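You operate a simulated robot arm through the tools that you are given. There is no shell and no other tool. Be economical: measure what you need, move in short steps, check, and stop when the job is done.

Carry out the task below with a simulated two-armed robot. There is one attempt and no reset: what you move stays moved.

## Task
Open the mixer drawer, put both funnels from the table top away inside and shut the drawer again.
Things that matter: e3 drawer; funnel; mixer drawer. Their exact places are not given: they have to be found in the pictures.

The check looks at the end state, three seconds after you hand in, the way a careful person would. Anything else that was tipped, shoved, dropped, spilled or broken makes it a failure.

## Robot
Two 7-joint arms with two-finger parallel grippers on one trunk, on a base that drives. Base frame: it is fixed to the floor where the robot stands at the start and does not move with it; the origin is under the middle of the robot, x ahead of it, y to its left, z up. Units: cm, degrees, N and s.
The left shoulder is at the start at [7, 13.3, 107.6], the right one opposite. With the tool pointing down near the work surface each hand reaches from about 10 to 64 cm from the robot's upright axis, wherever it stands, measured 20 degrees to its own side. Places, roughly: e3 drawer [70, 20, 70]; funnel [-175, -100, 100]; mixer drawer [70, 20, 70]. Payload 1.57 kg a hand.
The TCP of each hand is the grasp point between the finger pads, 3 cm short of the fingertips. In the tool frame z runs along the fingers and y along their closing line. The gripper opens to 8 cm. The fingers are 1.7 cm wide and 1.2 cm thick; the gripper's body (4 by 8.2 cm) begins 8 cm behind the TCP.
Orientation is that of the tool frame in the base frame, as a unit quaternion [x, y, z, w]. With the fingers straight down and closing along the base's y, the tool's x points along the base's -x, its y along +y and its z along -z.

## Interface
- The arms move only by the tool step_arm. It takes "left_series", "right_series" or both (then of equal length, played together; a hand with none holds still); each is a list of rows, each an object (a shift or turn left out is 0, a gripper value left out holds the last) with "angular": the turn, a rotation vector about the tool's x, y, z in degrees, a list of three; "xyz": the shift along the tool's x, y, z in cm, a list of three; "fingers": the finger opening in cm, from 0 to 8. In form: [{"angular": [ax, ay, az], "xyz": [x, y, z], "fingers": fingers}, ...]. A call has 1 to 8 rows; each row shifts and turns the commanded pose from where the row before left it, along the tool's axes as they then stand. A row lasts 0.2 s, in which the tool goes at most 5 cm and 8.6 degrees; a call with a longer step from one row to the next is refused whole, and so is a gripper value outside its range. A pose out of reach is approached as far as the arm can. The call stops where the force on the tool passes 40 N (or 10 N more than at its start, if that is more) or the arm is blocked; 0.2 s more then pass. Each finger travels about 15.3 cm/s and halts on what it meets, pressing with about 37 N; the grip force reading is that of the motor and also rises with nothing between the fingers. The clock runs only during rows and for 0.2 s after the last one: add rows that do not move to give the fingers time. It gives the time, the measured TCP pose, the force on the tool (base axes), the opening and the grip force at its end, in the units of the frame above (readings bear some noise), with the torque about the TCP (base axes, N m) and any sound that the robot's microphone picked up.
- Cameras (640 x 400 px; columns grow to the right, rows downward): "scene" is now at [11.92, -2.35, 127.93]; the picture's right is [-0.30, -0.95, 0.00], its down [-0.78, 0.24, -0.58] and it looks along [0.56, -0.17, -0.81] (base axes); focal length 270 px, centre (320, 200). "left" rides on the left gripper at [7.2, 0.7, -12.2] in its tool frame; the picture's right is [-0.09, 1.00, 0.00], its down [-0.84, -0.08, -0.54] and it looks along [-0.54, -0.05, 0.84] (tool axes); focal length 238 px, centre (320, 200). "right" rides on the right gripper at [7.2, -0.7, -12.2] in its tool frame; the picture's right is [0.09, 1.00, 0.00], its down [-0.84, 0.08, -0.54] and it looks along [-0.54, 0.05, 0.84] (tool axes); focal length 238 px, centre (320, 200).
- capture(camera): a new picture of that camera. The clock stands still meanwhile.
- raise_lower(by): slides the trunk up (or, below 0, down) by that many cm; the arms and the scene camera ride with it, the base frame stays. It gives what a move gives, with no picture.
- roll_base(legs): drives the robot by 1 to 6 legs, each [ahead, left, turn to the left] in cm, cm and degrees, along the robot's own axes; the way and the turn of a leg run together, so that a leg with both is an arc; at most 150 cm and 180 degrees a leg. The arms and the cameras ride along, it lands a little off, and it stops where it bumps. It gives what a move gives.
- aim_head(pan, tilt): turns the head with the scene camera to pan (to the left, within 86 degrees either way) and tilt (down, from -29 to 69), counted from straight ahead of the robot. It gives what a move gives.
- locate(camera, pixels): for up to 12 pixels [column, row] of the newest picture of that camera ("zoom" is the newest enlarged one), the place [x, y, z] in the base frame of the surface seen there, good to about 0.3 cm. The clock stands still meanwhile.
- inspect(camera, box): a new picture of the part [left, top, right, bottom] of that camera's present view, enlarged. The clock stands still meanwhile.
- job_done(): hands the job in; it is judged then, once.

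Keep the steps short. Do not move on a guess: measure, check each grasp and each placing, and mend mistakes. In all there are 110 turns and 92 pictures (those below and enlarged ones count). Leave the grippers open and the arms clear of the work at the hand-in unless told otherwise, and finish with a single line.

The tools are called after "Request:" as a command line: name --argument value ..., lists and objects as JSON in quotes. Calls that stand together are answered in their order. step_arm: Moves the arms, as the interface text tells. Its arguments: {"type":"object","properties":{"left_series":{"type":"array","items":{"type":"object","properties":{"angular":{"type":"array","items":{"type":"number"}},"xyz":{"type":"array","items":{"type":"number"}},"fingers":{"type":"number"}}}},"right_series":{"type":"array","items":{"type":"object","properties":{"angular":{"type":"array","items":{"type":"number"}},"xyz":{"type":"array","items":{"type":"number"}},"fingers":{"type":"number"}}}}},"required":[]} The other tools are called the same way: raise_lower (by) slides the trunk up or down; roll_base (legs) drives the base; aim_head (pan, tilt) turns the head that bears the scene camera; capture (camera) takes a picture; locate (camera, pixels) gives the place of the surface under pixels of a picture; inspect (camera, box) takes an enlarged picture of a part of a camera's view; job_done () hands the job in.

At the start:

```text
time: 0.0
left_eef_pos: [52.23, 13.62, 101.22]
left_tool_rot: [0.0, 1.0, -0.001, -0.001]
left_ft_force: [-0.1, 0.0, 0.7]
left_wrist_torque: [0.02, 0.0, 0.0]
left_opening: 8.01
left_grip_force: 0.1
right_eef_pos: [29.33, -25.55, 97.99]
right_tool_rot: [0.0, 1.0, 0.0, 0.0]
right_ft_force: [0.5, -0.7, -0.2]
right_wrist_torque: [-0.02, -0.03, 0.0]
right_opening: 8.02
right_grip_force: 0.0
trunk travel left (down, up): [-65.0, 29.0]
robot x, y, heading: [-0.26, 0.28, 0.1]
head pan, tilt: [-17.3, 54.3]
```

scene: 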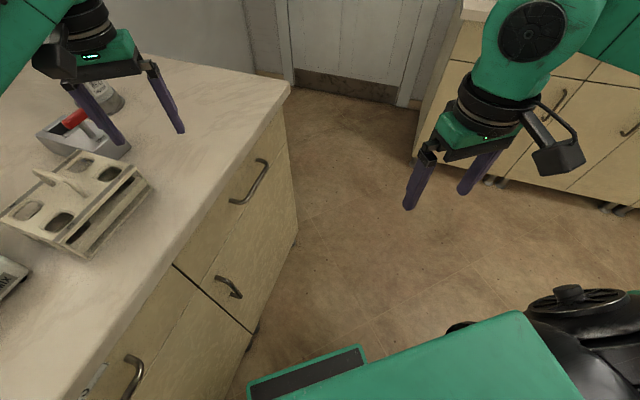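
right: 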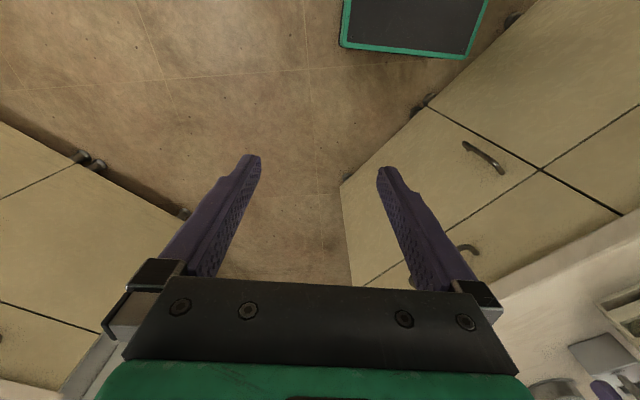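
left: 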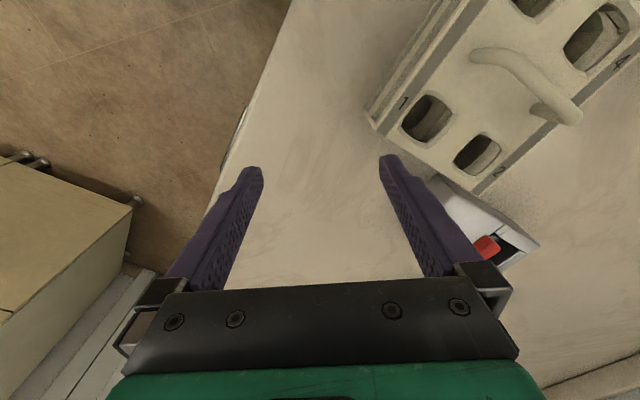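

I see a bench ahead-left with several drawers. I'll turn the head left to see the labels on the fronts.

Request:
aim_head --pan 35 --tilt 45

Request:
capture --camera "scene"

```text
time: 1.2
left_eef_pos: [52.22, 13.71, 101.11]
left_tool_rot: [-0.001, 1.0, 0.0, 0.0]
left_ft_force: [0.6, -0.2, 0.3]
left_wrist_torque: [0.01, -0.01, 0.0]
left_opening: 8.01
left_grip_force: 0.1
right_eef_pos: [29.35, -25.43, 97.88]
right_tool_rot: [0.0, 1.0, 0.001, 0.0]
right_ft_force: [0.5, 0.3, -0.4]
right_wrist_torque: [-0.01, 0.02, 0.04]
right_opening: 8.02
right_grip_force: 0.1
trunk travel left (down, up): [-65.0, 29.0]
robot x, y, heading: [-0.11, -0.08, -0.1]
head pan, tilt: [35.0, 45.0]
```

```text
88 pictures are left
```

scene: 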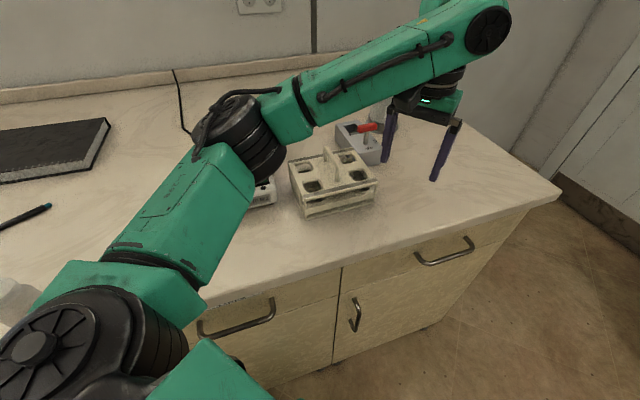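

Two top drawers are visible, handles near (445,252) and (237,318). I'll enlarge to look for labels and measure the handles.

Request:
inspect --camera "scene" --box '[190, 130, 570, 370]'

Request:
locate --camera "scene" --pixels '[[417, 261], [445, 256], [472, 240], [200, 332], [237, 327], [272, 302], [342, 272], [520, 212], [558, 195], [340, 262], [240, 290], [353, 315]]'

Request:
aim_head --pan 70 --tilt 40

Request:
capture --camera "scene"

```text
1.67 times, centred on (380, 250) of scene
```

zoom: 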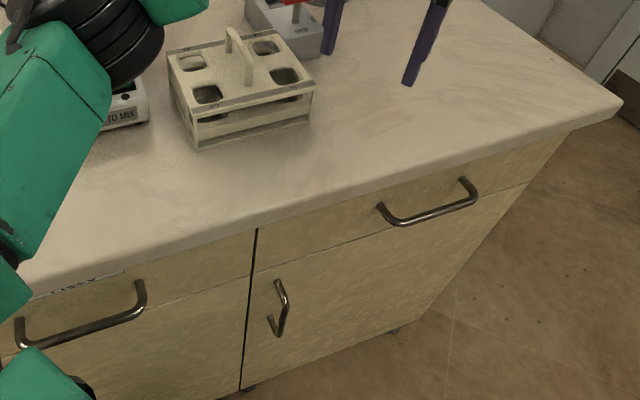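

```text
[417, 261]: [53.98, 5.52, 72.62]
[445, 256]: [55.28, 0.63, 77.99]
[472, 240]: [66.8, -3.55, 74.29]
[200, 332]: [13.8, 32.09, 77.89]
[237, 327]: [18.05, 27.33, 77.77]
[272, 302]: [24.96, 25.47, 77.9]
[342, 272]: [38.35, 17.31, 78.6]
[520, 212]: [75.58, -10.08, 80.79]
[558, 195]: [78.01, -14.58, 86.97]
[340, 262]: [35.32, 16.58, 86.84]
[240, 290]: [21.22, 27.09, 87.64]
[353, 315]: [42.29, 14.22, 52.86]
```

```text
time: 2.2
left_eef_pos: [52.09, 13.66, 101.16]
left_tool_rot: [-0.001, 1.0, 0.0, 0.0]
left_ft_force: [1.5, -0.2, 0.4]
left_wrist_torque: [0.01, 0.03, -0.01]
left_opening: 8.0
left_grip_force: 0.1
right_eef_pos: [29.45, -25.66, 97.92]
right_tool_rot: [0.0, 1.0, 0.0, 0.0]
right_ft_force: [-0.1, -0.5, -0.3]
right_wrist_torque: [0.03, 0.02, -0.04]
right_opening: 8.0
right_grip_force: 0.0
trunk travel left (down, up): [-65.0, 29.0]
robot x, y, heading: [-0.04, -0.17, -0.0]
head pan, tilt: [70.0, 40.0]
```

```text
86 pictures are left
```

scene: 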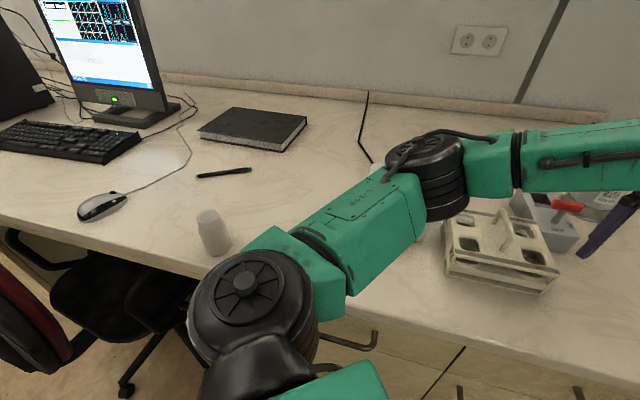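

The bench front runs obliquely (front edge direction about (0.85,-0.52)); the left drawer seems to carry a label hidden by the arm. I'll draw the left arm back, then look again.

Request:
step_arm --left_series '[{"xyz": [0, 0, -4]}, {"xyz": [4, 0, -2]}, {"xyz": [4.5, 0, 0]}, {"xyz": [4.5, 0, 0]}, {"xyz": [4.5, 0, 0]}, {"xyz": [4.5, 0, 0]}]'

Request:
capture --camera "scene"

Request:
aim_head --pan -80 --tilt 25

Request:
capture --camera "scene"

```text
time: 3.6
left_eef_pos: [29.88, 13.64, 107.12]
left_tool_rot: [-0.001, 1.0, 0.0, 0.001]
left_ft_force: [-0.1, -0.1, -0.1]
left_wrist_torque: [-0.04, -0.04, -0.02]
left_opening: 7.98
left_grip_force: 0.1
right_eef_pos: [29.34, -25.53, 98.03]
right_tool_rot: [0.0, 1.0, 0.0, 0.002]
right_ft_force: [0.2, -0.8, -1.4]
right_wrist_torque: [0.0, -0.04, 0.0]
right_opening: 8.02
right_grip_force: 0.0
trunk travel left (down, up): [-65.0, 29.0]
robot x, y, heading: [-0.06, 0.1, 0.0]
head pan, tilt: [70.0, 40.0]
```

```text
85 pictures are left
```

scene: 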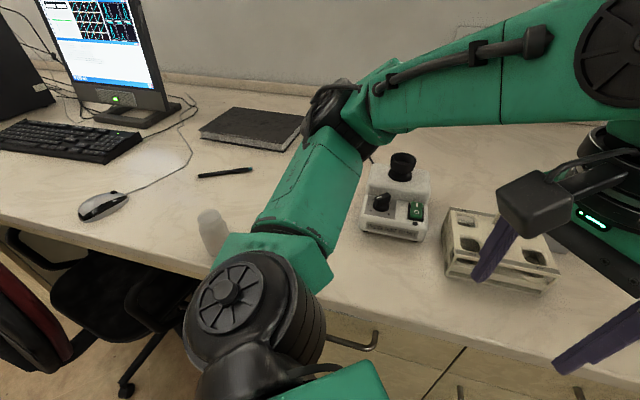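

```text
time: 6.0
left_eef_pos: [30.05, 13.49, 107.1]
left_tool_rot: [0.0, 1.0, -0.001, 0.0]
left_ft_force: [0.0, 0.6, 0.2]
left_wrist_torque: [0.0, 0.01, 0.0]
left_opening: 8.01
left_grip_force: 0.0
right_eef_pos: [29.44, -25.56, 97.97]
right_tool_rot: [0.0, 1.0, 0.0, 0.001]
right_ft_force: [-0.2, -0.8, -0.1]
right_wrist_torque: [-0.01, 0.02, 0.0]
right_opening: 8.01
right_grip_force: 0.2
trunk travel left (down, up): [-65.0, 29.0]
robot x, y, heading: [0.14, 0.06, -0.2]
head pan, tilt: [-80.0, 25.0]
```

```text
84 pictures are left
```

scene: 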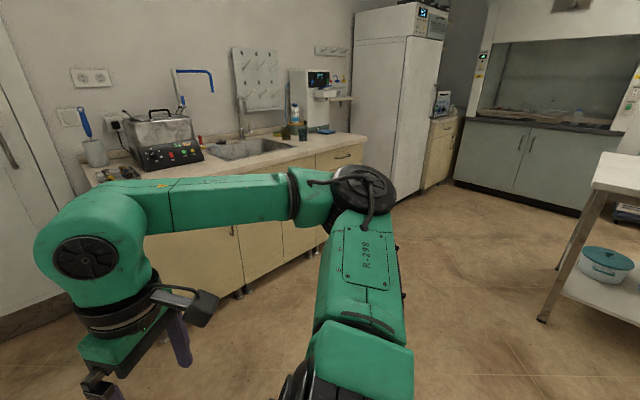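

The mixer device stands above the left drawer. The table with funnels is behind, right edge of this view. I'll measure free floor and the obstacles on that side before driving.

Request:
locate --camera "scene" --pixels '[[240, 295], [500, 350], [345, 150], [545, 318], [598, 188], [450, 250], [330, 240], [620, 165]]'

Request:
aim_head --pan 35 --tilt 62

Request:
capture --camera "scene"

```text
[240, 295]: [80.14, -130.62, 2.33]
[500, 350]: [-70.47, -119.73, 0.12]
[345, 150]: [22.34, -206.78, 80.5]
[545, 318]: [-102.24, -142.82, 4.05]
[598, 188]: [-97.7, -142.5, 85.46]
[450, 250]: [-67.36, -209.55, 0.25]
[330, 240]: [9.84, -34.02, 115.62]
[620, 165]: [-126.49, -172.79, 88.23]
```

```text
time: 7.9
left_eef_pos: [30.07, 13.49, 107.18]
left_tool_rot: [0.0, 1.0, 0.0, -0.001]
left_ft_force: [0.7, 0.5, -0.2]
left_wrist_torque: [-0.02, 0.01, -0.01]
left_opening: 8.01
left_grip_force: 0.0
right_eef_pos: [29.36, -25.57, 97.97]
right_tool_rot: [0.0, 1.0, -0.001, 0.0]
right_ft_force: [0.6, -0.5, 0.4]
right_wrist_torque: [-0.01, 0.03, 0.01]
right_opening: 8.01
right_grip_force: 0.2
trunk travel left (down, up): [-65.0, 29.0]
robot x, y, heading: [-0.19, -0.07, -0.3]
head pan, tilt: [35.0, 62.0]
```

```text
83 pictures are left
```

scene: 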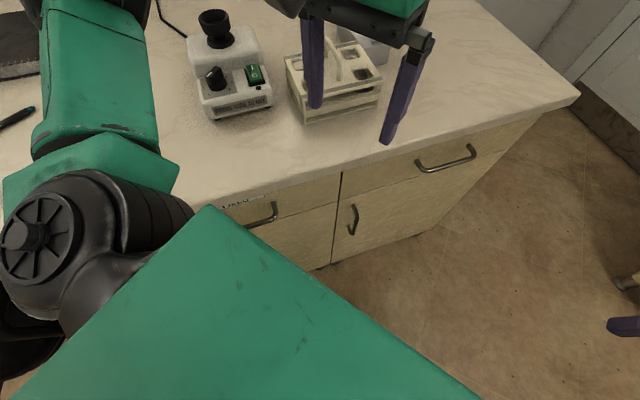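

There's room behind. I'll back away from the bench 50 cm along its normal and turn to face it (about 58° left).

Request:
roll_base --legs '[[-26, -43, 0], [0, 0, 58]]'

Request:
aim_head --pan 0 --tilt 35

Request:
capture --camera "scene"

```text
time: 13.4
left_eef_pos: [-21.68, -10.65, 107.08]
left_tool_rot: [-0.481, 0.877, 0.001, 0.0]
left_ft_force: [-0.5, 1.0, -0.5]
left_wrist_torque: [0.02, 0.01, 0.0]
left_opening: 7.99
left_grip_force: 0.1
right_eef_pos: [11.11, -32.17, 97.91]
right_tool_rot: [-0.481, 0.877, 0.001, 0.0]
right_ft_force: [0.5, 0.6, 0.4]
right_wrist_torque: [0.01, -0.01, -0.03]
right_opening: 7.97
right_grip_force: 0.0
trunk travel left (down, up): [-65.0, 29.0]
robot x, y, heading: [-26.18, -43.4, 57.3]
head pan, tilt: [35.0, 62.0]
```

```text
time: 14.4
left_eef_pos: [-21.45, -10.65, 107.15]
left_tool_rot: [-0.481, 0.877, -0.001, 0.0]
left_ft_force: [0.0, -0.3, 1.4]
left_wrist_torque: [0.0, 0.02, -0.03]
left_opening: 8.03
left_grip_force: 0.0
right_eef_pos: [11.07, -32.21, 98.03]
right_tool_rot: [-0.481, 0.877, 0.0, 0.0]
right_ft_force: [0.0, 0.4, 0.1]
right_wrist_torque: [0.0, -0.01, -0.03]
right_opening: 7.99
right_grip_force: 0.1
trunk travel left (down, up): [-65.0, 29.0]
robot x, y, heading: [-26.38, -43.47, 57.6]
head pan, tilt: [0.0, 35.0]
```

```text
82 pictures are left
```

scene: 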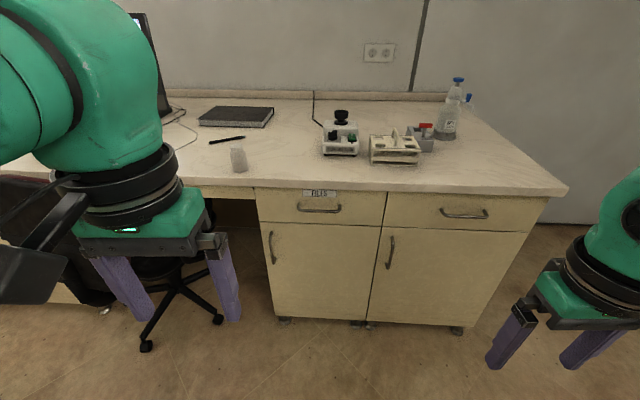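

Clear view now. Enlarging both drawer fronts and the device.

Request:
inspect --camera "scene" --box '[260, 175, 420, 275]'

Request:
inspect --camera "scene" --box '[300, 70, 480, 182]'

Request:
inspect --camera "scene" --box '[380, 175, 560, 287]'

Request:
locate --camera "scene" --pixels '[[258, 190], [386, 196], [384, 224], [340, 150], [385, 160], [445, 130], [463, 214], [441, 212], [486, 213], [238, 162], [550, 190], [535, 230]]'

```text
4.00 times, centred on (340, 225) of scene
```

zoom: 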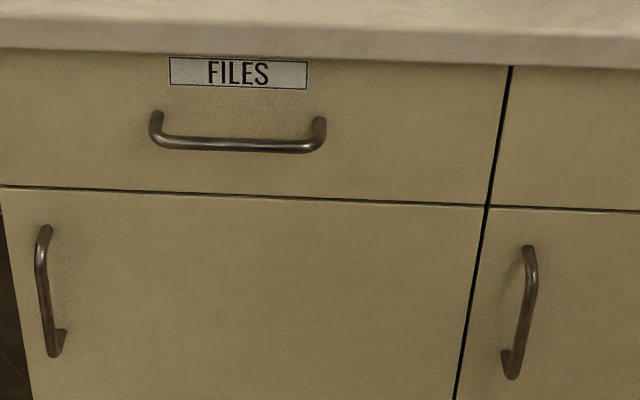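

```text
3.56 times, centred on (390, 126) of scene
```

zoom: 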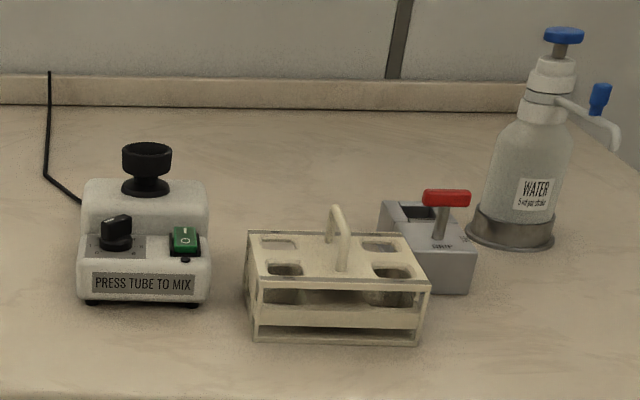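

```text
3.56 times, centred on (470, 231) of scene
```

zoom: 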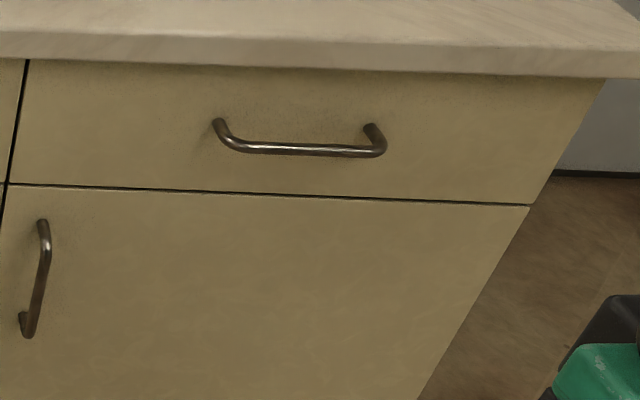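

```text
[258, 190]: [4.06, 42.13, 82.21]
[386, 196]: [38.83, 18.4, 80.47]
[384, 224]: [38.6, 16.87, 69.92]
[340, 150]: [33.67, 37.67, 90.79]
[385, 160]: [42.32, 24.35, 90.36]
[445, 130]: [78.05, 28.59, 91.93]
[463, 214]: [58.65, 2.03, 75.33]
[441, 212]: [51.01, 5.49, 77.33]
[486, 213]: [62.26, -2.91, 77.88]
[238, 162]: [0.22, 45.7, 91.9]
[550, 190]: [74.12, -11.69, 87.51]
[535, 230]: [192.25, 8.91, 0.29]
```

The left drawer is labelled FILES, though the mixer stands above it; the right drawer is unlabelled. Before deciding I'll look at the rest of the room and the funnels, turning about 143° left towards the table.

Request:
roll_base --legs '[[0, 0, 143]]'

Request:
aim_head --pan 0 --tilt 25

Request:
capture --camera "scene"

```text
time: 20.6
left_eef_pos: [-50.58, -65.34, 107.12]
left_tool_rot: [0.988, 0.156, 0.0, 0.0]
left_ft_force: [0.7, 0.1, 0.5]
left_wrist_torque: [-0.03, -0.02, 0.0]
left_opening: 8.03
left_grip_force: 0.1
right_eef_pos: [-62.13, -28.07, 97.88]
right_tool_rot: [0.988, 0.157, -0.001, 0.0]
right_ft_force: [0.5, 0.1, 0.3]
right_wrist_torque: [-0.02, 0.0, 0.0]
right_opening: 7.99
right_grip_force: 0.1
trunk travel left (down, up): [-65.0, 29.0]
robot x, y, heading: [-26.05, -43.11, -161.9]
head pan, tilt: [0.0, 35.0]
```

```text
time: 21.4
left_eef_pos: [-50.57, -65.47, 107.18]
left_tool_rot: [0.988, 0.157, -0.001, 0.0]
left_ft_force: [-0.9, 0.2, 0.2]
left_wrist_torque: [0.02, -0.03, 0.03]
left_opening: 8.0
left_grip_force: 0.0
right_eef_pos: [-62.13, -28.05, 97.82]
right_tool_rot: [0.988, 0.157, 0.001, 0.001]
right_ft_force: [0.3, -0.6, 0.7]
right_wrist_torque: [-0.02, 0.02, -0.02]
right_opening: 8.0
right_grip_force: 0.1
trunk travel left (down, up): [-65.0, 29.0]
robot x, y, heading: [-26.19, -42.86, -162.1]
head pan, tilt: [0.0, 25.0]
```

```text
78 pictures are left
```

scene: 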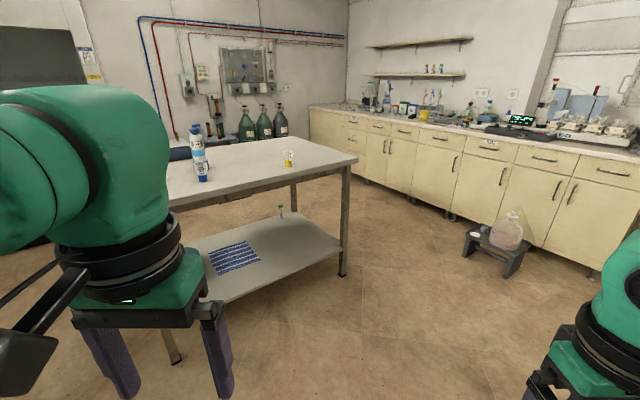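

Table ahead-left with a bottle and a yellow item at (288,158). The long bench has labelled drawers at right. I'll enlarge both.

Request:
inspect --camera "scene" --box '[160, 110, 360, 235]'

Request:
inspect --camera "scene" --box '[440, 90, 640, 215]'

Request:
locate --camera "scene" --pixels '[[288, 163], [288, 153], [356, 157], [340, 272], [490, 165], [303, 137], [200, 170], [500, 270], [590, 190]]'

```text
3.20 times, centred on (260, 172) of scene
```

zoom: 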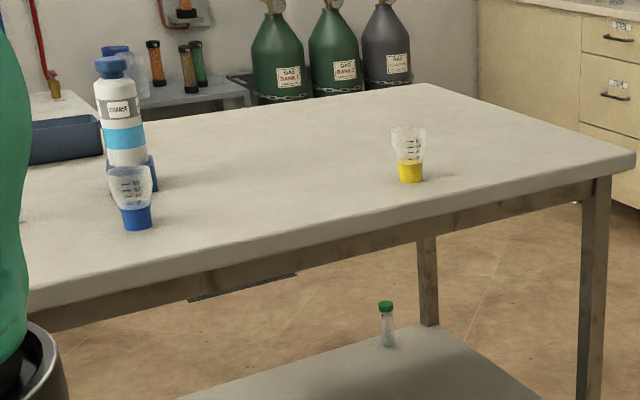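

```text
3.20 times, centred on (540, 152) of scene
```

zoom: 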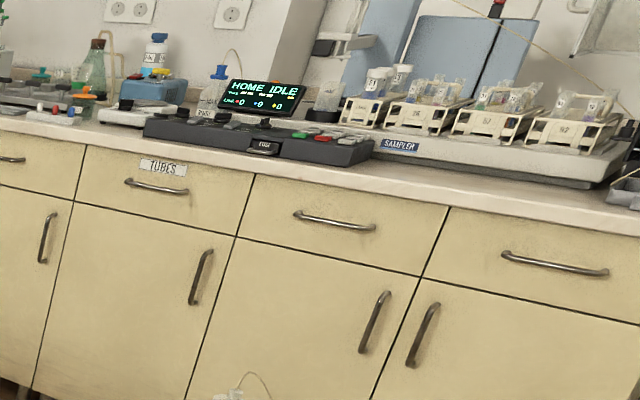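

```text
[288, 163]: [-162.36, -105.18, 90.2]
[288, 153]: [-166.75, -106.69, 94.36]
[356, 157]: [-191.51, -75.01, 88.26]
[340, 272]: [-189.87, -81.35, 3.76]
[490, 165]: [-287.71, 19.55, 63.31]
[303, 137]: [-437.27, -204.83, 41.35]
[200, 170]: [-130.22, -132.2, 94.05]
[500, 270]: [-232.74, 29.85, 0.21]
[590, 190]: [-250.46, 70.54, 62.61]
```

The long bench has TUBES etc., nothing says mixer. On the table are two transparent items with coloured rims (blue, yellow), perhaps the funnels. I'll face the table (+36°) and approach partway.

Request:
roll_base --legs '[[0, 0, 36], [55, -54, 0]]'

Request:
aim_head --pan 0 --tilt 35

Request:
capture --camera "scene"

```text
time: 27.3
left_eef_pos: [-108.99, -89.94, 107.12]
left_tool_rot: [0.888, 0.46, 0.0, 0.0]
left_ft_force: [0.5, 0.2, 0.0]
left_wrist_torque: [-0.01, 0.0, 0.0]
left_opening: 7.97
left_grip_force: 0.1
right_eef_pos: [-140.61, -66.84, 97.97]
right_tool_rot: [0.888, 0.461, 0.0, 0.0]
right_ft_force: [0.5, 0.3, 1.4]
right_wrist_torque: [0.01, -0.02, 0.03]
right_opening: 7.99
right_grip_force: 0.1
trunk travel left (down, up): [-65.0, 29.0]
robot x, y, heading: [-102.72, -57.6, -125.2]
head pan, tilt: [0.0, 25.0]
```

```text
time: 28.0
left_eef_pos: [-108.98, -89.9, 107.13]
left_tool_rot: [0.888, 0.46, 0.0, -0.001]
left_ft_force: [0.2, 0.0, -0.1]
left_wrist_torque: [-0.03, -0.02, 0.01]
left_opening: 8.02
left_grip_force: 0.0
right_eef_pos: [-140.64, -66.79, 97.83]
right_tool_rot: [0.888, 0.46, 0.0, 0.0]
right_ft_force: [0.1, 0.6, 0.3]
right_wrist_torque: [-0.03, -0.01, -0.03]
right_opening: 8.0
right_grip_force: 0.0
trunk travel left (down, up): [-65.0, 29.0]
robot x, y, heading: [-102.83, -57.26, -125.4]
head pan, tilt: [0.0, 35.0]
```

```text
75 pictures are left
```

scene: 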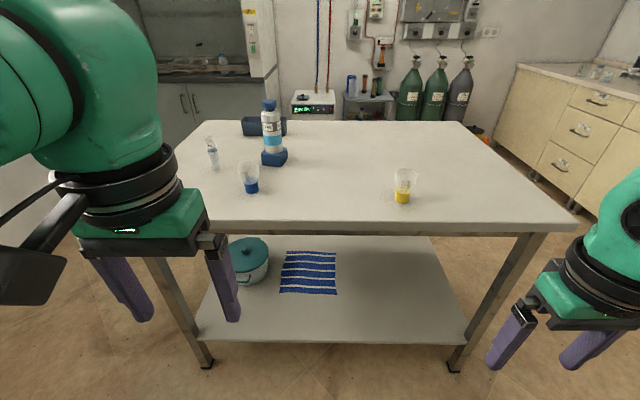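

Request:
inspect --camera "scene" --box '[195, 90, 315, 215]'

Request:
inspect --camera "scene" --box '[365, 150, 445, 215]'

Request:
locate --camera "scene" --pixels '[[251, 192], [249, 165], [403, 202], [403, 193], [404, 172], [213, 168], [270, 165], [340, 215], [520, 215], [215, 205], [225, 180]]'

```text
3.20 times, centred on (255, 152) of scene
```

zoom: 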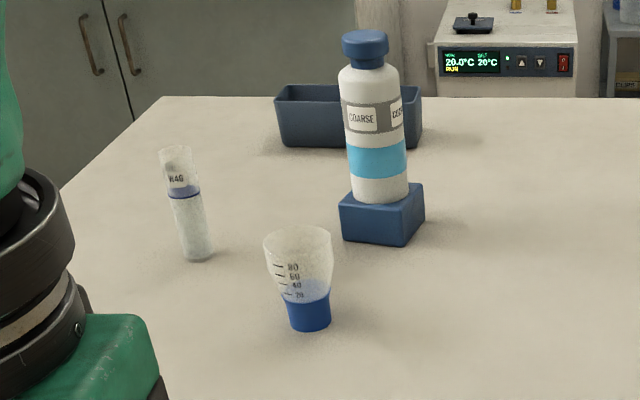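

```text
6.15 times, centred on (405, 182) of scene
```

zoom: 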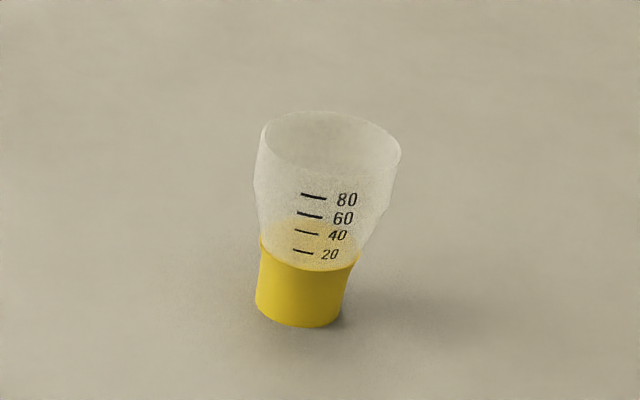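

```text
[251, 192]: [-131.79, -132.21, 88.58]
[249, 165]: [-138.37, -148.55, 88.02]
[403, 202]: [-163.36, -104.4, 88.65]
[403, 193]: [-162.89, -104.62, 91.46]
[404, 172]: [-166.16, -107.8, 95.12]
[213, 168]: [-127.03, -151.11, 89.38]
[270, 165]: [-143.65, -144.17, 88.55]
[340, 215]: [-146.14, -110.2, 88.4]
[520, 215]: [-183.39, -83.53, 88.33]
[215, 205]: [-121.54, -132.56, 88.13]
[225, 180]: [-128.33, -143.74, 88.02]
```

These are cup-shaped filter funnels (rim about 6.4 cm, ~7.5 cm high), blue near (-133,-135) and yellow near (-164,-106). The given place matches the unlabelled right drawer (the left one is FILES). I'll open that drawer first: drive back, facing the bench with the handle in front of the right arm.

Request:
roll_base --legs '[[0, 0, 180], [30, -81, 0], [46, 0, 0]]'

Request:
aim_head --pan -15 --tilt 45

Request:
capture --camera "scene"

```text
time: 42.4
left_eef_pos: [8.14, -1.11, 107.17]
left_tool_rot: [-0.499, 0.867, 0.0, 0.0]
left_ft_force: [0.3, 0.6, 0.6]
left_wrist_torque: [0.0, -0.01, 0.0]
left_opening: 8.02
left_grip_force: 0.2
right_eef_pos: [41.62, -21.4, 97.89]
right_tool_rot: [-0.498, 0.867, 0.0, 0.0]
right_ft_force: [0.2, 0.0, -0.1]
right_wrist_torque: [-0.05, 0.01, -0.04]
right_opening: 7.99
right_grip_force: 0.0
trunk travel left (down, up): [-65.0, 29.0]
robot x, y, heading: [5.04, -34.2, 59.9]
head pan, tilt: [0.0, 35.0]
```

```text
time: 43.2
left_eef_pos: [8.25, -1.15, 107.11]
left_tool_rot: [-0.499, 0.867, 0.0, 0.001]
left_ft_force: [0.4, -0.7, 0.2]
left_wrist_torque: [-0.01, 0.0, -0.03]
left_opening: 7.99
left_grip_force: 0.0
right_eef_pos: [41.62, -21.25, 97.86]
right_tool_rot: [-0.499, 0.867, 0.0, 0.0]
right_ft_force: [0.1, 1.4, -0.6]
right_wrist_torque: [0.02, 0.01, -0.01]
right_opening: 8.01
right_grip_force: 0.1
trunk travel left (down, up): [-65.0, 29.0]
robot x, y, heading: [4.86, -34.11, 59.9]
head pan, tilt: [-15.0, 45.0]
```

```text
72 pictures are left
```

scene: 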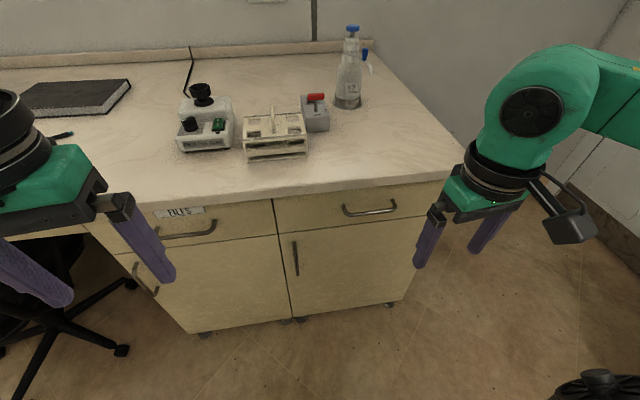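

Heading landed at 59.9°. I'll measure handle, front face and counter edge from an enlarged picture.

Request:
inspect --camera "scene" --box '[260, 160, 460, 285]'

```text
3.20 times, centred on (360, 222) of scene
```

zoom: 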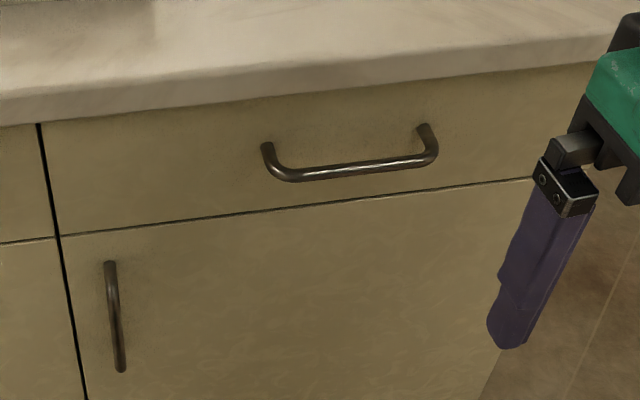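

Request:
locate --camera "zoom" --pixels '[[300, 176], [350, 169], [400, 163], [100, 180], [500, 140], [100, 228], [480, 188], [45, 122], [560, 75], [200, 98], [450, 75], [230, 135]]'

```text
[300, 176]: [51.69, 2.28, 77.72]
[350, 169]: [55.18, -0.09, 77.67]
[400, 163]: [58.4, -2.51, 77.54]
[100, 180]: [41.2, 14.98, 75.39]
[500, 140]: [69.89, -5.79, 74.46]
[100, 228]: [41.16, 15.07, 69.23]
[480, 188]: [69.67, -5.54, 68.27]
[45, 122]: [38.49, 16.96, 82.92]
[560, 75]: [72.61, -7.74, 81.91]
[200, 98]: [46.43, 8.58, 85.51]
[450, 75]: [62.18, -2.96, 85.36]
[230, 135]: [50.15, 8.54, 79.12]
```

Front normal heading is 54.1°, bar at z 77.6, 4 cm off the front, counter overhang about 2 cm. I'll straighten the base to that heading and back off a little, then point the right tool forward.

Request:
roll_base --legs '[[-8, 0, -5.8]]'

Request:
raise_lower --by -14

Request:
step_arm --right_series '[{"angular": [0, -8.5, 0]}, {"angular": [0, -8.5, 0]}, {"angular": [0, -8.5, 0]}, {"angular": [0, -8.5, 0]}, {"angular": [0, -8.5, 0]}, {"angular": [0, -8.5, 0]}, {"angular": [0, -8.5, 0]}, {"angular": [0, -8.5, 0]}]'

```text
time: 44.2
left_eef_pos: [7.2, -8.21, 107.06]
left_tool_rot: [-0.454, 0.891, 0.0, 0.0]
left_ft_force: [-0.1, 0.3, 0.0]
left_wrist_torque: [0.04, 0.01, 0.01]
left_opening: 8.0
left_grip_force: 0.1
right_eef_pos: [38.45, -31.67, 97.89]
right_tool_rot: [-0.455, 0.89, 0.0, 0.0]
right_ft_force: [-0.1, -0.5, -0.1]
right_wrist_torque: [0.0, -0.02, -0.01]
right_opening: 7.98
right_grip_force: 0.2
trunk travel left (down, up): [-65.0, 29.0]
robot x, y, heading: [0.62, -40.25, 53.9]
head pan, tilt: [-15.0, 45.0]
```

```text
time: 45.9
left_eef_pos: [7.15, -8.18, 93.22]
left_tool_rot: [-0.454, 0.891, 0.0, 0.0]
left_ft_force: [-1.3, 0.1, -0.2]
left_wrist_torque: [0.02, 0.0, 0.02]
left_opening: 8.03
left_grip_force: 0.1
right_eef_pos: [38.45, -31.79, 83.91]
right_tool_rot: [-0.455, 0.89, 0.0, 0.0]
right_ft_force: [-0.3, -0.3, 0.8]
right_wrist_torque: [-0.02, -0.02, 0.01]
right_opening: 8.0
right_grip_force: 0.1
trunk travel left (down, up): [-51.0, 43.0]
robot x, y, heading: [0.48, -40.29, 53.9]
head pan, tilt: [-15.0, 45.0]
```

```text
time: 47.7
left_eef_pos: [7.2, -8.29, 93.04]
left_tool_rot: [-0.455, 0.891, -0.001, 0.0]
left_ft_force: [0.1, -0.2, 1.2]
left_wrist_torque: [-0.01, -0.02, 0.02]
left_opening: 7.99
left_grip_force: 0.2
right_eef_pos: [47.63, -28.0, 89.79]
right_tool_rot: [-0.372, 0.768, 0.239, 0.463]
right_ft_force: [0.0, 0.3, 0.3]
right_wrist_torque: [0.0, 0.04, 0.0]
right_opening: 7.99
right_grip_force: 0.1
right hand out of reach, approached as far as the arm can: row 3, 4, 5, 6, 7, 8
trunk travel left (down, up): [-51.0, 43.0]
robot x, y, heading: [0.5, -40.05, 53.8]
head pan, tilt: [-15.0, 45.0]
```

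The wrist cannot get the tool forward that close in; the TCP drifted ahead and up. I'll shift the commanded pose ahead ~14 cm and up ~6 cm, staying well before the front.

Request:
step_arm --right_series '[{"xyz": [-3.1, 0, 2.4]}, {"xyz": [-3.1, 0, 2.4]}, {"xyz": [-3.1, 0, 2.4]}, {"xyz": [-1.5, 0, 3.7]}]'

Request:
capture --camera "scene"

```text
time: 48.7
left_eef_pos: [7.39, -8.11, 93.09]
left_tool_rot: [-0.455, 0.89, 0.001, -0.002]
left_ft_force: [0.1, 0.5, -0.5]
left_wrist_torque: [-0.03, 0.03, 0.0]
left_opening: 8.01
left_grip_force: 0.1
right_eef_pos: [56.83, -16.39, 94.01]
right_tool_rot: [-0.37, 0.77, 0.239, 0.461]
right_ft_force: [1.1, -0.4, 0.5]
right_wrist_torque: [0.0, 0.0, -0.02]
right_opening: 8.0
right_grip_force: 0.0
trunk travel left (down, up): [-51.0, 43.0]
robot x, y, heading: [0.68, -40.49, 53.9]
head pan, tilt: [-15.0, 45.0]
```

```text
70 pictures are left
```

scene: 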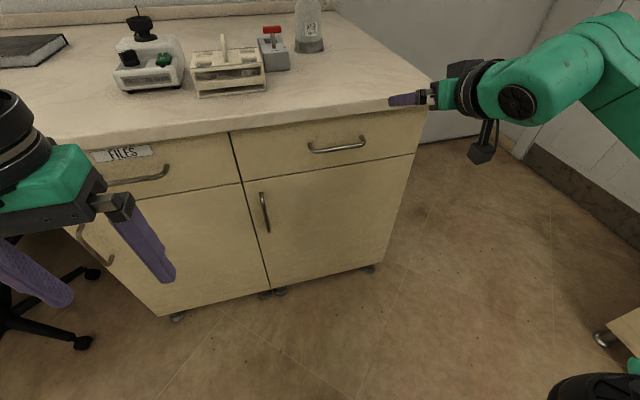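

Right TCP is 12 cm short of the bar plane and 11 cm to its right. Next finish the pitch (−22°) and begin the roll about the tool z.

Request:
step_arm --right_series '[{"angular": [0, -7.4, 0]}, {"angular": [0, -7.4, 0]}, {"angular": [0, -7.4, 0]}, {"angular": [0, 0, -8.5]}, {"angular": [0, 0, -8.5]}, {"angular": [0, 0, -8.5]}, {"angular": [0, 0, -8.5]}, {"angular": [0, 0, -8.5]}]'

Request:
step_arm --right_series '[{"angular": [0, 0, -8.5]}, {"angular": [0, 0, -8.5]}, {"angular": [0, 0, -8.5]}, {"angular": [0, 0, -8.5]}, {"angular": [0, 0, -8.5]}, {"angular": [0, 0, -5]}]'

```text
time: 50.5
left_eef_pos: [7.24, -8.23, 93.26]
left_tool_rot: [-0.455, 0.89, 0.0, 0.0]
left_ft_force: [-1.7, 0.0, -0.4]
left_wrist_torque: [0.0, 0.02, -0.03]
left_opening: 7.98
left_grip_force: 0.0
right_eef_pos: [56.63, -16.34, 94.24]
right_tool_rot: [-0.539, 0.504, 0.068, 0.671]
right_ft_force: [-0.3, -0.2, -1.2]
right_wrist_torque: [0.0, -0.01, 0.01]
right_opening: 8.0
right_grip_force: 0.0
trunk travel left (down, up): [-51.0, 43.0]
robot x, y, heading: [0.55, -40.16, 54.1]
head pan, tilt: [-15.0, 45.0]
```

```text
time: 51.9
left_eef_pos: [7.16, -8.27, 93.17]
left_tool_rot: [-0.455, 0.89, 0.0, 0.0]
left_ft_force: [0.7, 0.2, 0.3]
left_wrist_torque: [0.0, 0.02, 0.03]
left_opening: 8.02
left_grip_force: 0.0
right_eef_pos: [56.78, -16.35, 94.34]
right_tool_rot: [0.696, -0.245, 0.209, -0.642]
right_ft_force: [-0.8, 0.3, -0.2]
right_wrist_torque: [-0.02, -0.02, -0.02]
right_opening: 8.0
right_grip_force: 0.0
trunk travel left (down, up): [-51.0, 43.0]
robot x, y, heading: [0.54, -40.48, 53.8]
head pan, tilt: [-15.0, 45.0]
```

The tool now points at the drawer with closing vertical, 5° nose-down. I level it, narrow the fingers to 5 cm, and move 10.9 cm left and 16.7 cm down, staying 12 cm off the bar.

Request:
step_arm --right_series '[{"angular": [5, 0, 0], "fingers": 5}, {"xyz": [-2.7, 4.2, 0]}, {"xyz": [-2.7, 4.2, 0]}, {"xyz": [-2.7, 4.2, 0]}, {"xyz": [-2.7, 4.1, 0]}]'

Request:
capture --camera "scene"

Request:
capture --camera "right"

```text
time: 53.1
left_eef_pos: [7.21, -8.2, 93.09]
left_tool_rot: [-0.455, 0.89, -0.001, 0.0]
left_ft_force: [1.2, -0.4, 0.1]
left_wrist_torque: [0.04, 0.0, 0.04]
left_opening: 8.01
left_grip_force: 0.1
right_eef_pos: [52.28, -14.38, 94.11]
right_tool_rot: [0.67, -0.237, 0.217, -0.669]
right_ft_force: [0.0, 0.0, -1.0]
right_wrist_torque: [-0.01, 0.04, 0.02]
right_opening: 4.97
right_grip_force: 0.1
right hand out of reach, approached as far as the arm can: row 1, 2, 3, 4, 5
trunk travel left (down, up): [-51.0, 43.0]
robot x, y, heading: [0.44, -40.45, 53.9]
head pan, tilt: [-15.0, 45.0]
```

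```text
69 pictures are left
```

scene: 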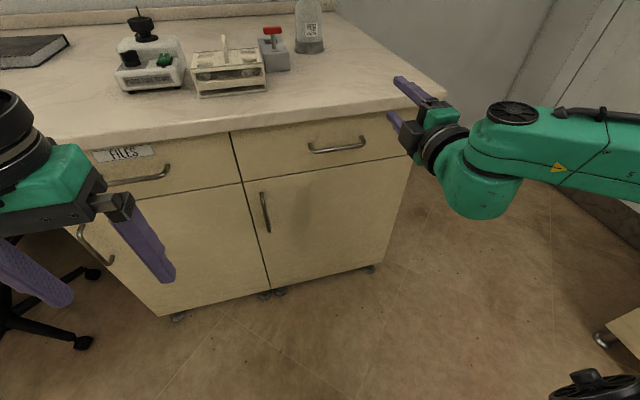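

```text
68 pictures are left
```

right: 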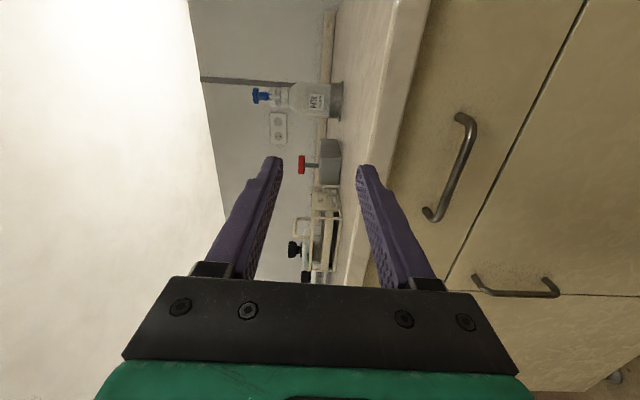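

At this level the arm can't go lower, but the trunk can: TCP is at z 94.1, so I'll lower the trunk 16.5 cm and shift the base 6 cm left to line up with the bar centre.

Request:
raise_lower --by -16.5

Request:
roll_base --legs '[[0, 6, 0]]'

Request:
capture --camera "right"

```text
time: 55.0
left_eef_pos: [7.21, -8.21, 76.66]
left_tool_rot: [-0.455, 0.89, 0.0, 0.0]
left_ft_force: [0.4, -1.2, 0.5]
left_wrist_torque: [0.02, 0.02, -0.03]
left_opening: 8.0
left_grip_force: 0.0
right_eef_pos: [52.17, -14.46, 77.65]
right_tool_rot: [-0.669, 0.237, -0.217, 0.67]
right_ft_force: [-0.4, -0.8, 0.1]
right_wrist_torque: [-0.01, 0.0, -0.02]
right_opening: 5.0
right_grip_force: 0.1
trunk travel left (down, up): [-34.5, 59.5]
robot x, y, heading: [0.65, -40.68, 54.4]
head pan, tilt: [-15.0, 45.0]
```

```text
time: 55.9
left_eef_pos: [2.48, -4.67, 76.61]
left_tool_rot: [-0.454, 0.891, -0.001, 0.0]
left_ft_force: [-0.3, 0.9, 0.2]
left_wrist_torque: [0.0, 0.0, -0.03]
left_opening: 8.0
left_grip_force: 0.0
right_eef_pos: [47.43, -10.92, 77.73]
right_tool_rot: [0.67, -0.237, 0.218, -0.669]
right_ft_force: [-0.2, 0.2, -0.3]
right_wrist_torque: [-0.02, -0.01, 0.0]
right_opening: 5.0
right_grip_force: 0.1
trunk travel left (down, up): [-34.5, 59.5]
robot x, y, heading: [-4.27, -37.18, 53.9]
head pan, tilt: [-15.0, 45.0]
```

```text
67 pictures are left
```

right: 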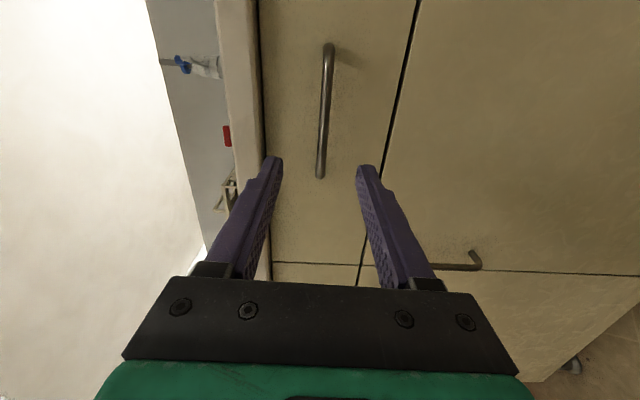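

The bar (column ~323) lies centred between the fingers, TCP 13.3 cm short. Advance 12.7 cm along the tool, then check.

Request:
step_arm --right_series '[{"xyz": [0, 0, 3.5]}, {"xyz": [0, 0, 3.5]}, {"xyz": [0, 0, 3]}, {"xyz": [0, 0, 2.7]}]'

Request:
capture --camera "right"

```text
time: 56.9
left_eef_pos: [2.54, -4.82, 76.64]
left_tool_rot: [-0.454, 0.891, 0.001, 0.0]
left_ft_force: [-0.2, -0.4, -0.5]
left_wrist_torque: [-0.02, 0.0, -0.01]
left_opening: 8.0
left_grip_force: 0.0
right_eef_pos: [56.79, -2.41, 79.11]
right_tool_rot: [0.671, -0.238, 0.218, -0.668]
right_ft_force: [0.5, 0.3, -1.1]
right_wrist_torque: [-0.04, 0.03, 0.03]
right_opening: 5.08
right_grip_force: 0.8
right hand out of reach, approached as far as the arm can: row 1, 2, 3
trunk travel left (down, up): [-34.5, 59.5]
robot x, y, heading: [-4.03, -37.12, 54.0]
head pan, tilt: [-15.0, 45.0]
```

```text
66 pictures are left
```

right: 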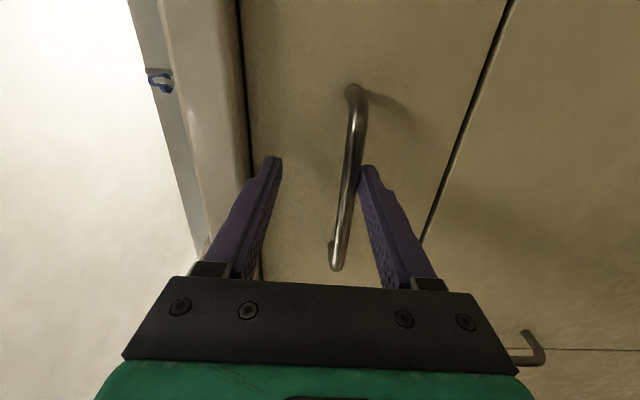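

TCP rose to 79.1; the bar is close to the lower finger. Lower the trunk 1.4 cm, then close.

Request:
raise_lower --by -1.4

Request:
step_arm --right_series '[{"fingers": 0}, {"fingers": 0}, {"fingers": 0}]'

Request:
capture --camera "right"

```text
time: 57.5
left_eef_pos: [2.52, -4.89, 75.16]
left_tool_rot: [-0.454, 0.891, 0.0, 0.0]
left_ft_force: [-0.6, -0.5, -0.8]
left_wrist_torque: [0.0, -0.01, -0.03]
left_opening: 8.02
left_grip_force: 0.1
right_eef_pos: [56.79, -2.52, 77.79]
right_tool_rot: [0.671, -0.237, 0.218, -0.668]
right_ft_force: [0.3, 0.0, 0.0]
right_wrist_torque: [0.0, 0.0, 0.0]
right_opening: 4.98
right_grip_force: 0.1
trunk travel left (down, up): [-33.1, 60.9]
robot x, y, heading: [-4.45, -36.99, 53.9]
head pan, tilt: [-15.0, 45.0]
```

```text
time: 58.4
left_eef_pos: [2.62, -4.8, 75.2]
left_tool_rot: [-0.453, 0.892, 0.001, -0.001]
left_ft_force: [0.2, 0.5, 0.8]
left_wrist_torque: [-0.02, 0.0, 0.03]
left_opening: 7.99
left_grip_force: 0.1
right_eef_pos: [56.8, -2.53, 77.16]
right_tool_rot: [0.674, -0.238, 0.216, -0.665]
right_ft_force: [-15.5, -10.6, -27.7]
right_wrist_torque: [-0.65, -0.11, -0.04]
right_opening: 1.18
right_grip_force: 29.0
trunk travel left (down, up): [-33.1, 60.9]
robot x, y, heading: [-4.44, -36.54, 53.9]
head pan, tilt: [-15.0, 45.0]
```

```text
65 pictures are left
```

right: 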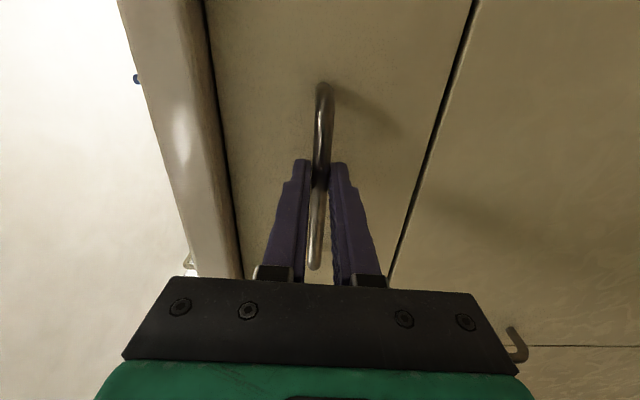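

The bar is gripped (opening 1.18). I'll lower 0.4 cm to relieve the vertical load, then pull by driving straight back 10 cm first.

Request:
raise_lower --by -0.4

Request:
roll_base --legs '[[-10, 0, 0]]'

Request:
capture --camera "scene"

```text
time: 58.9
left_eef_pos: [2.52, -4.74, 74.81]
left_tool_rot: [-0.455, 0.891, 0.0, -0.001]
left_ft_force: [0.1, 0.2, -0.7]
left_wrist_torque: [0.0, -0.02, 0.0]
left_opening: 8.0
left_grip_force: 0.0
right_eef_pos: [56.77, -2.42, 77.17]
right_tool_rot: [0.672, -0.238, 0.216, -0.667]
right_ft_force: [-14.5, -9.3, -21.4]
right_wrist_torque: [-0.55, -0.19, 0.57]
right_opening: 1.15
right_grip_force: 29.1
trunk travel left (down, up): [-32.7, 61.3]
robot x, y, heading: [-4.4, -37.18, 54.3]
head pan, tilt: [-15.0, 45.0]
```

```text
time: 60.0
left_eef_pos: [-3.19, -12.7, 74.68]
left_tool_rot: [-0.454, 0.891, 0.0, -0.001]
left_ft_force: [0.0, -0.5, 0.2]
left_wrist_torque: [-0.01, 0.0, 0.02]
left_opening: 7.98
left_grip_force: 0.1
right_eef_pos: [51.17, -10.29, 77.19]
right_tool_rot: [0.672, -0.238, 0.217, -0.667]
right_ft_force: [-5.4, 2.6, -15.6]
right_wrist_torque: [-0.48, -0.27, 0.18]
right_opening: 1.16
right_grip_force: 29.3
trunk travel left (down, up): [-32.7, 61.3]
robot x, y, heading: [-10.42, -44.71, 54.1]
head pan, tilt: [-15.0, 45.0]
```

```text
64 pictures are left
```

scene: 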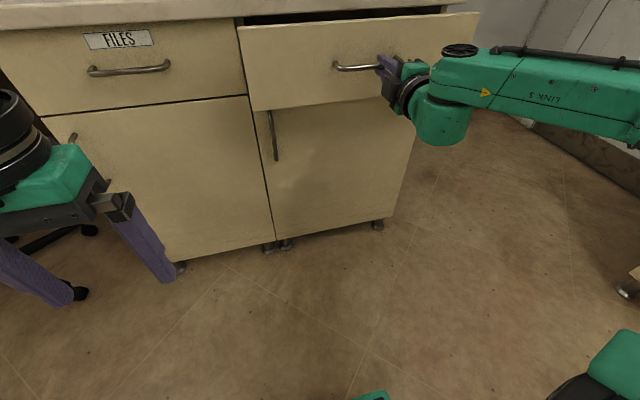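

Drawer is out 10 cm and slides freely. Pull another 15 cm the same way.

Request:
roll_base --legs '[[-15, 0, 0]]'

Request:
aim_head --pan -20 --tilt 30

Request:
capture --camera "scene"

```text
time: 61.4
left_eef_pos: [-12.11, -24.91, 74.73]
left_tool_rot: [-0.454, 0.891, 0.0, -0.001]
left_ft_force: [-0.4, -0.6, -0.1]
left_wrist_torque: [0.0, 0.01, 0.0]
left_opening: 8.0
left_grip_force: 0.1
right_eef_pos: [42.21, -22.46, 77.13]
right_tool_rot: [0.672, -0.238, 0.216, -0.667]
right_ft_force: [-3.6, 1.1, -10.4]
right_wrist_torque: [-0.39, -0.34, 0.14]
right_opening: 1.16
right_grip_force: 28.8
trunk travel left (down, up): [-32.7, 61.3]
robot x, y, heading: [-18.97, -57.28, 53.8]
head pan, tilt: [-15.0, 45.0]
```

```text
time: 62.2
left_eef_pos: [-12.15, -24.86, 74.62]
left_tool_rot: [-0.453, 0.891, -0.001, 0.0]
left_ft_force: [-1.1, -0.6, 0.0]
left_wrist_torque: [-0.02, 0.02, 0.0]
left_opening: 8.01
left_grip_force: 0.0
right_eef_pos: [42.28, -22.6, 77.19]
right_tool_rot: [0.673, -0.238, 0.216, -0.667]
right_ft_force: [-1.4, 0.2, -5.6]
right_wrist_torque: [-0.36, -0.34, -0.04]
right_opening: 1.17
right_grip_force: 28.5
trunk travel left (down, up): [-32.7, 61.3]
robot x, y, heading: [-19.07, -57.17, 53.9]
head pan, tilt: [-20.0, 30.0]
```

```text
63 pictures are left
```

scene: 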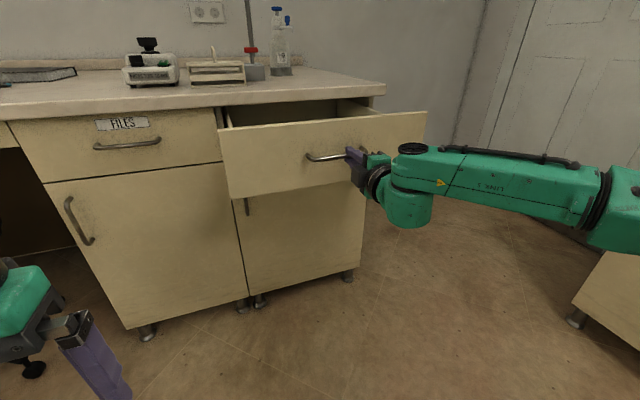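

Drawer is open 25 cm. Release the handle (to 5 cm), back the base off 20 cm, raise the trunk and look inside.

Request:
step_arm --right_series '[{"fingers": 5}, {"fingers": 5}, {"fingers": 5}]'

Request:
roll_base --legs '[[-18, 0, 0]]'

Request:
raise_lower --by 45

Request:
aim_head --pan -20 --tilt 42

Request:
capture --camera "scene"

```text
time: 63.0
left_eef_pos: [-12.12, -25.0, 74.85]
left_tool_rot: [-0.454, 0.891, 0.0, 0.0]
left_ft_force: [-0.3, -0.4, -0.4]
left_wrist_torque: [0.02, -0.04, 0.02]
left_opening: 8.01
left_grip_force: 0.1
right_eef_pos: [42.17, -22.63, 77.19]
right_tool_rot: [0.672, -0.238, 0.217, -0.667]
right_ft_force: [-0.1, 0.1, 0.4]
right_wrist_torque: [0.0, 0.01, -0.01]
right_opening: 5.01
right_grip_force: 0.0
trunk travel left (down, up): [-32.7, 61.3]
robot x, y, heading: [-18.79, -57.01, 54.2]
head pan, tilt: [-20.0, 30.0]
```

```text
time: 64.5
left_eef_pos: [-22.72, -39.45, 74.85]
left_tool_rot: [-0.453, 0.891, 0.0, 0.0]
left_ft_force: [-0.4, 0.4, 0.0]
left_wrist_torque: [0.02, -0.02, -0.02]
left_opening: 8.02
left_grip_force: 0.1
right_eef_pos: [31.57, -37.13, 77.29]
right_tool_rot: [0.671, -0.238, 0.217, -0.668]
right_ft_force: [0.4, -0.6, 0.7]
right_wrist_torque: [0.0, 0.03, 0.01]
right_opening: 5.0
right_grip_force: 0.0
trunk travel left (down, up): [-32.7, 61.3]
robot x, y, heading: [-29.53, -71.4, 53.9]
head pan, tilt: [-20.0, 30.0]
```

```text
refused: 45 is not a number from -40 to 40
```

```text
time: 65.2
left_eef_pos: [-22.68, -39.29, 74.79]
left_tool_rot: [-0.454, 0.891, 0.0, 0.0]
left_ft_force: [-1.0, 0.5, -0.5]
left_wrist_torque: [0.0, 0.03, -0.03]
left_opening: 8.03
left_grip_force: 0.1
right_eef_pos: [31.66, -37.1, 77.25]
right_tool_rot: [0.671, -0.238, 0.217, -0.668]
right_ft_force: [0.2, 0.1, 0.1]
right_wrist_torque: [-0.01, 0.0, -0.02]
right_opening: 5.0
right_grip_force: 0.0
trunk travel left (down, up): [-32.7, 61.3]
robot x, y, heading: [-29.26, -71.37, 53.8]
head pan, tilt: [-20.0, 42.0]
```

```text
62 pictures are left
```

scene: 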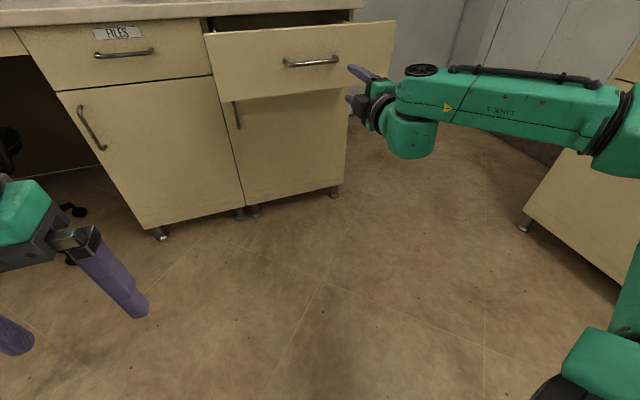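

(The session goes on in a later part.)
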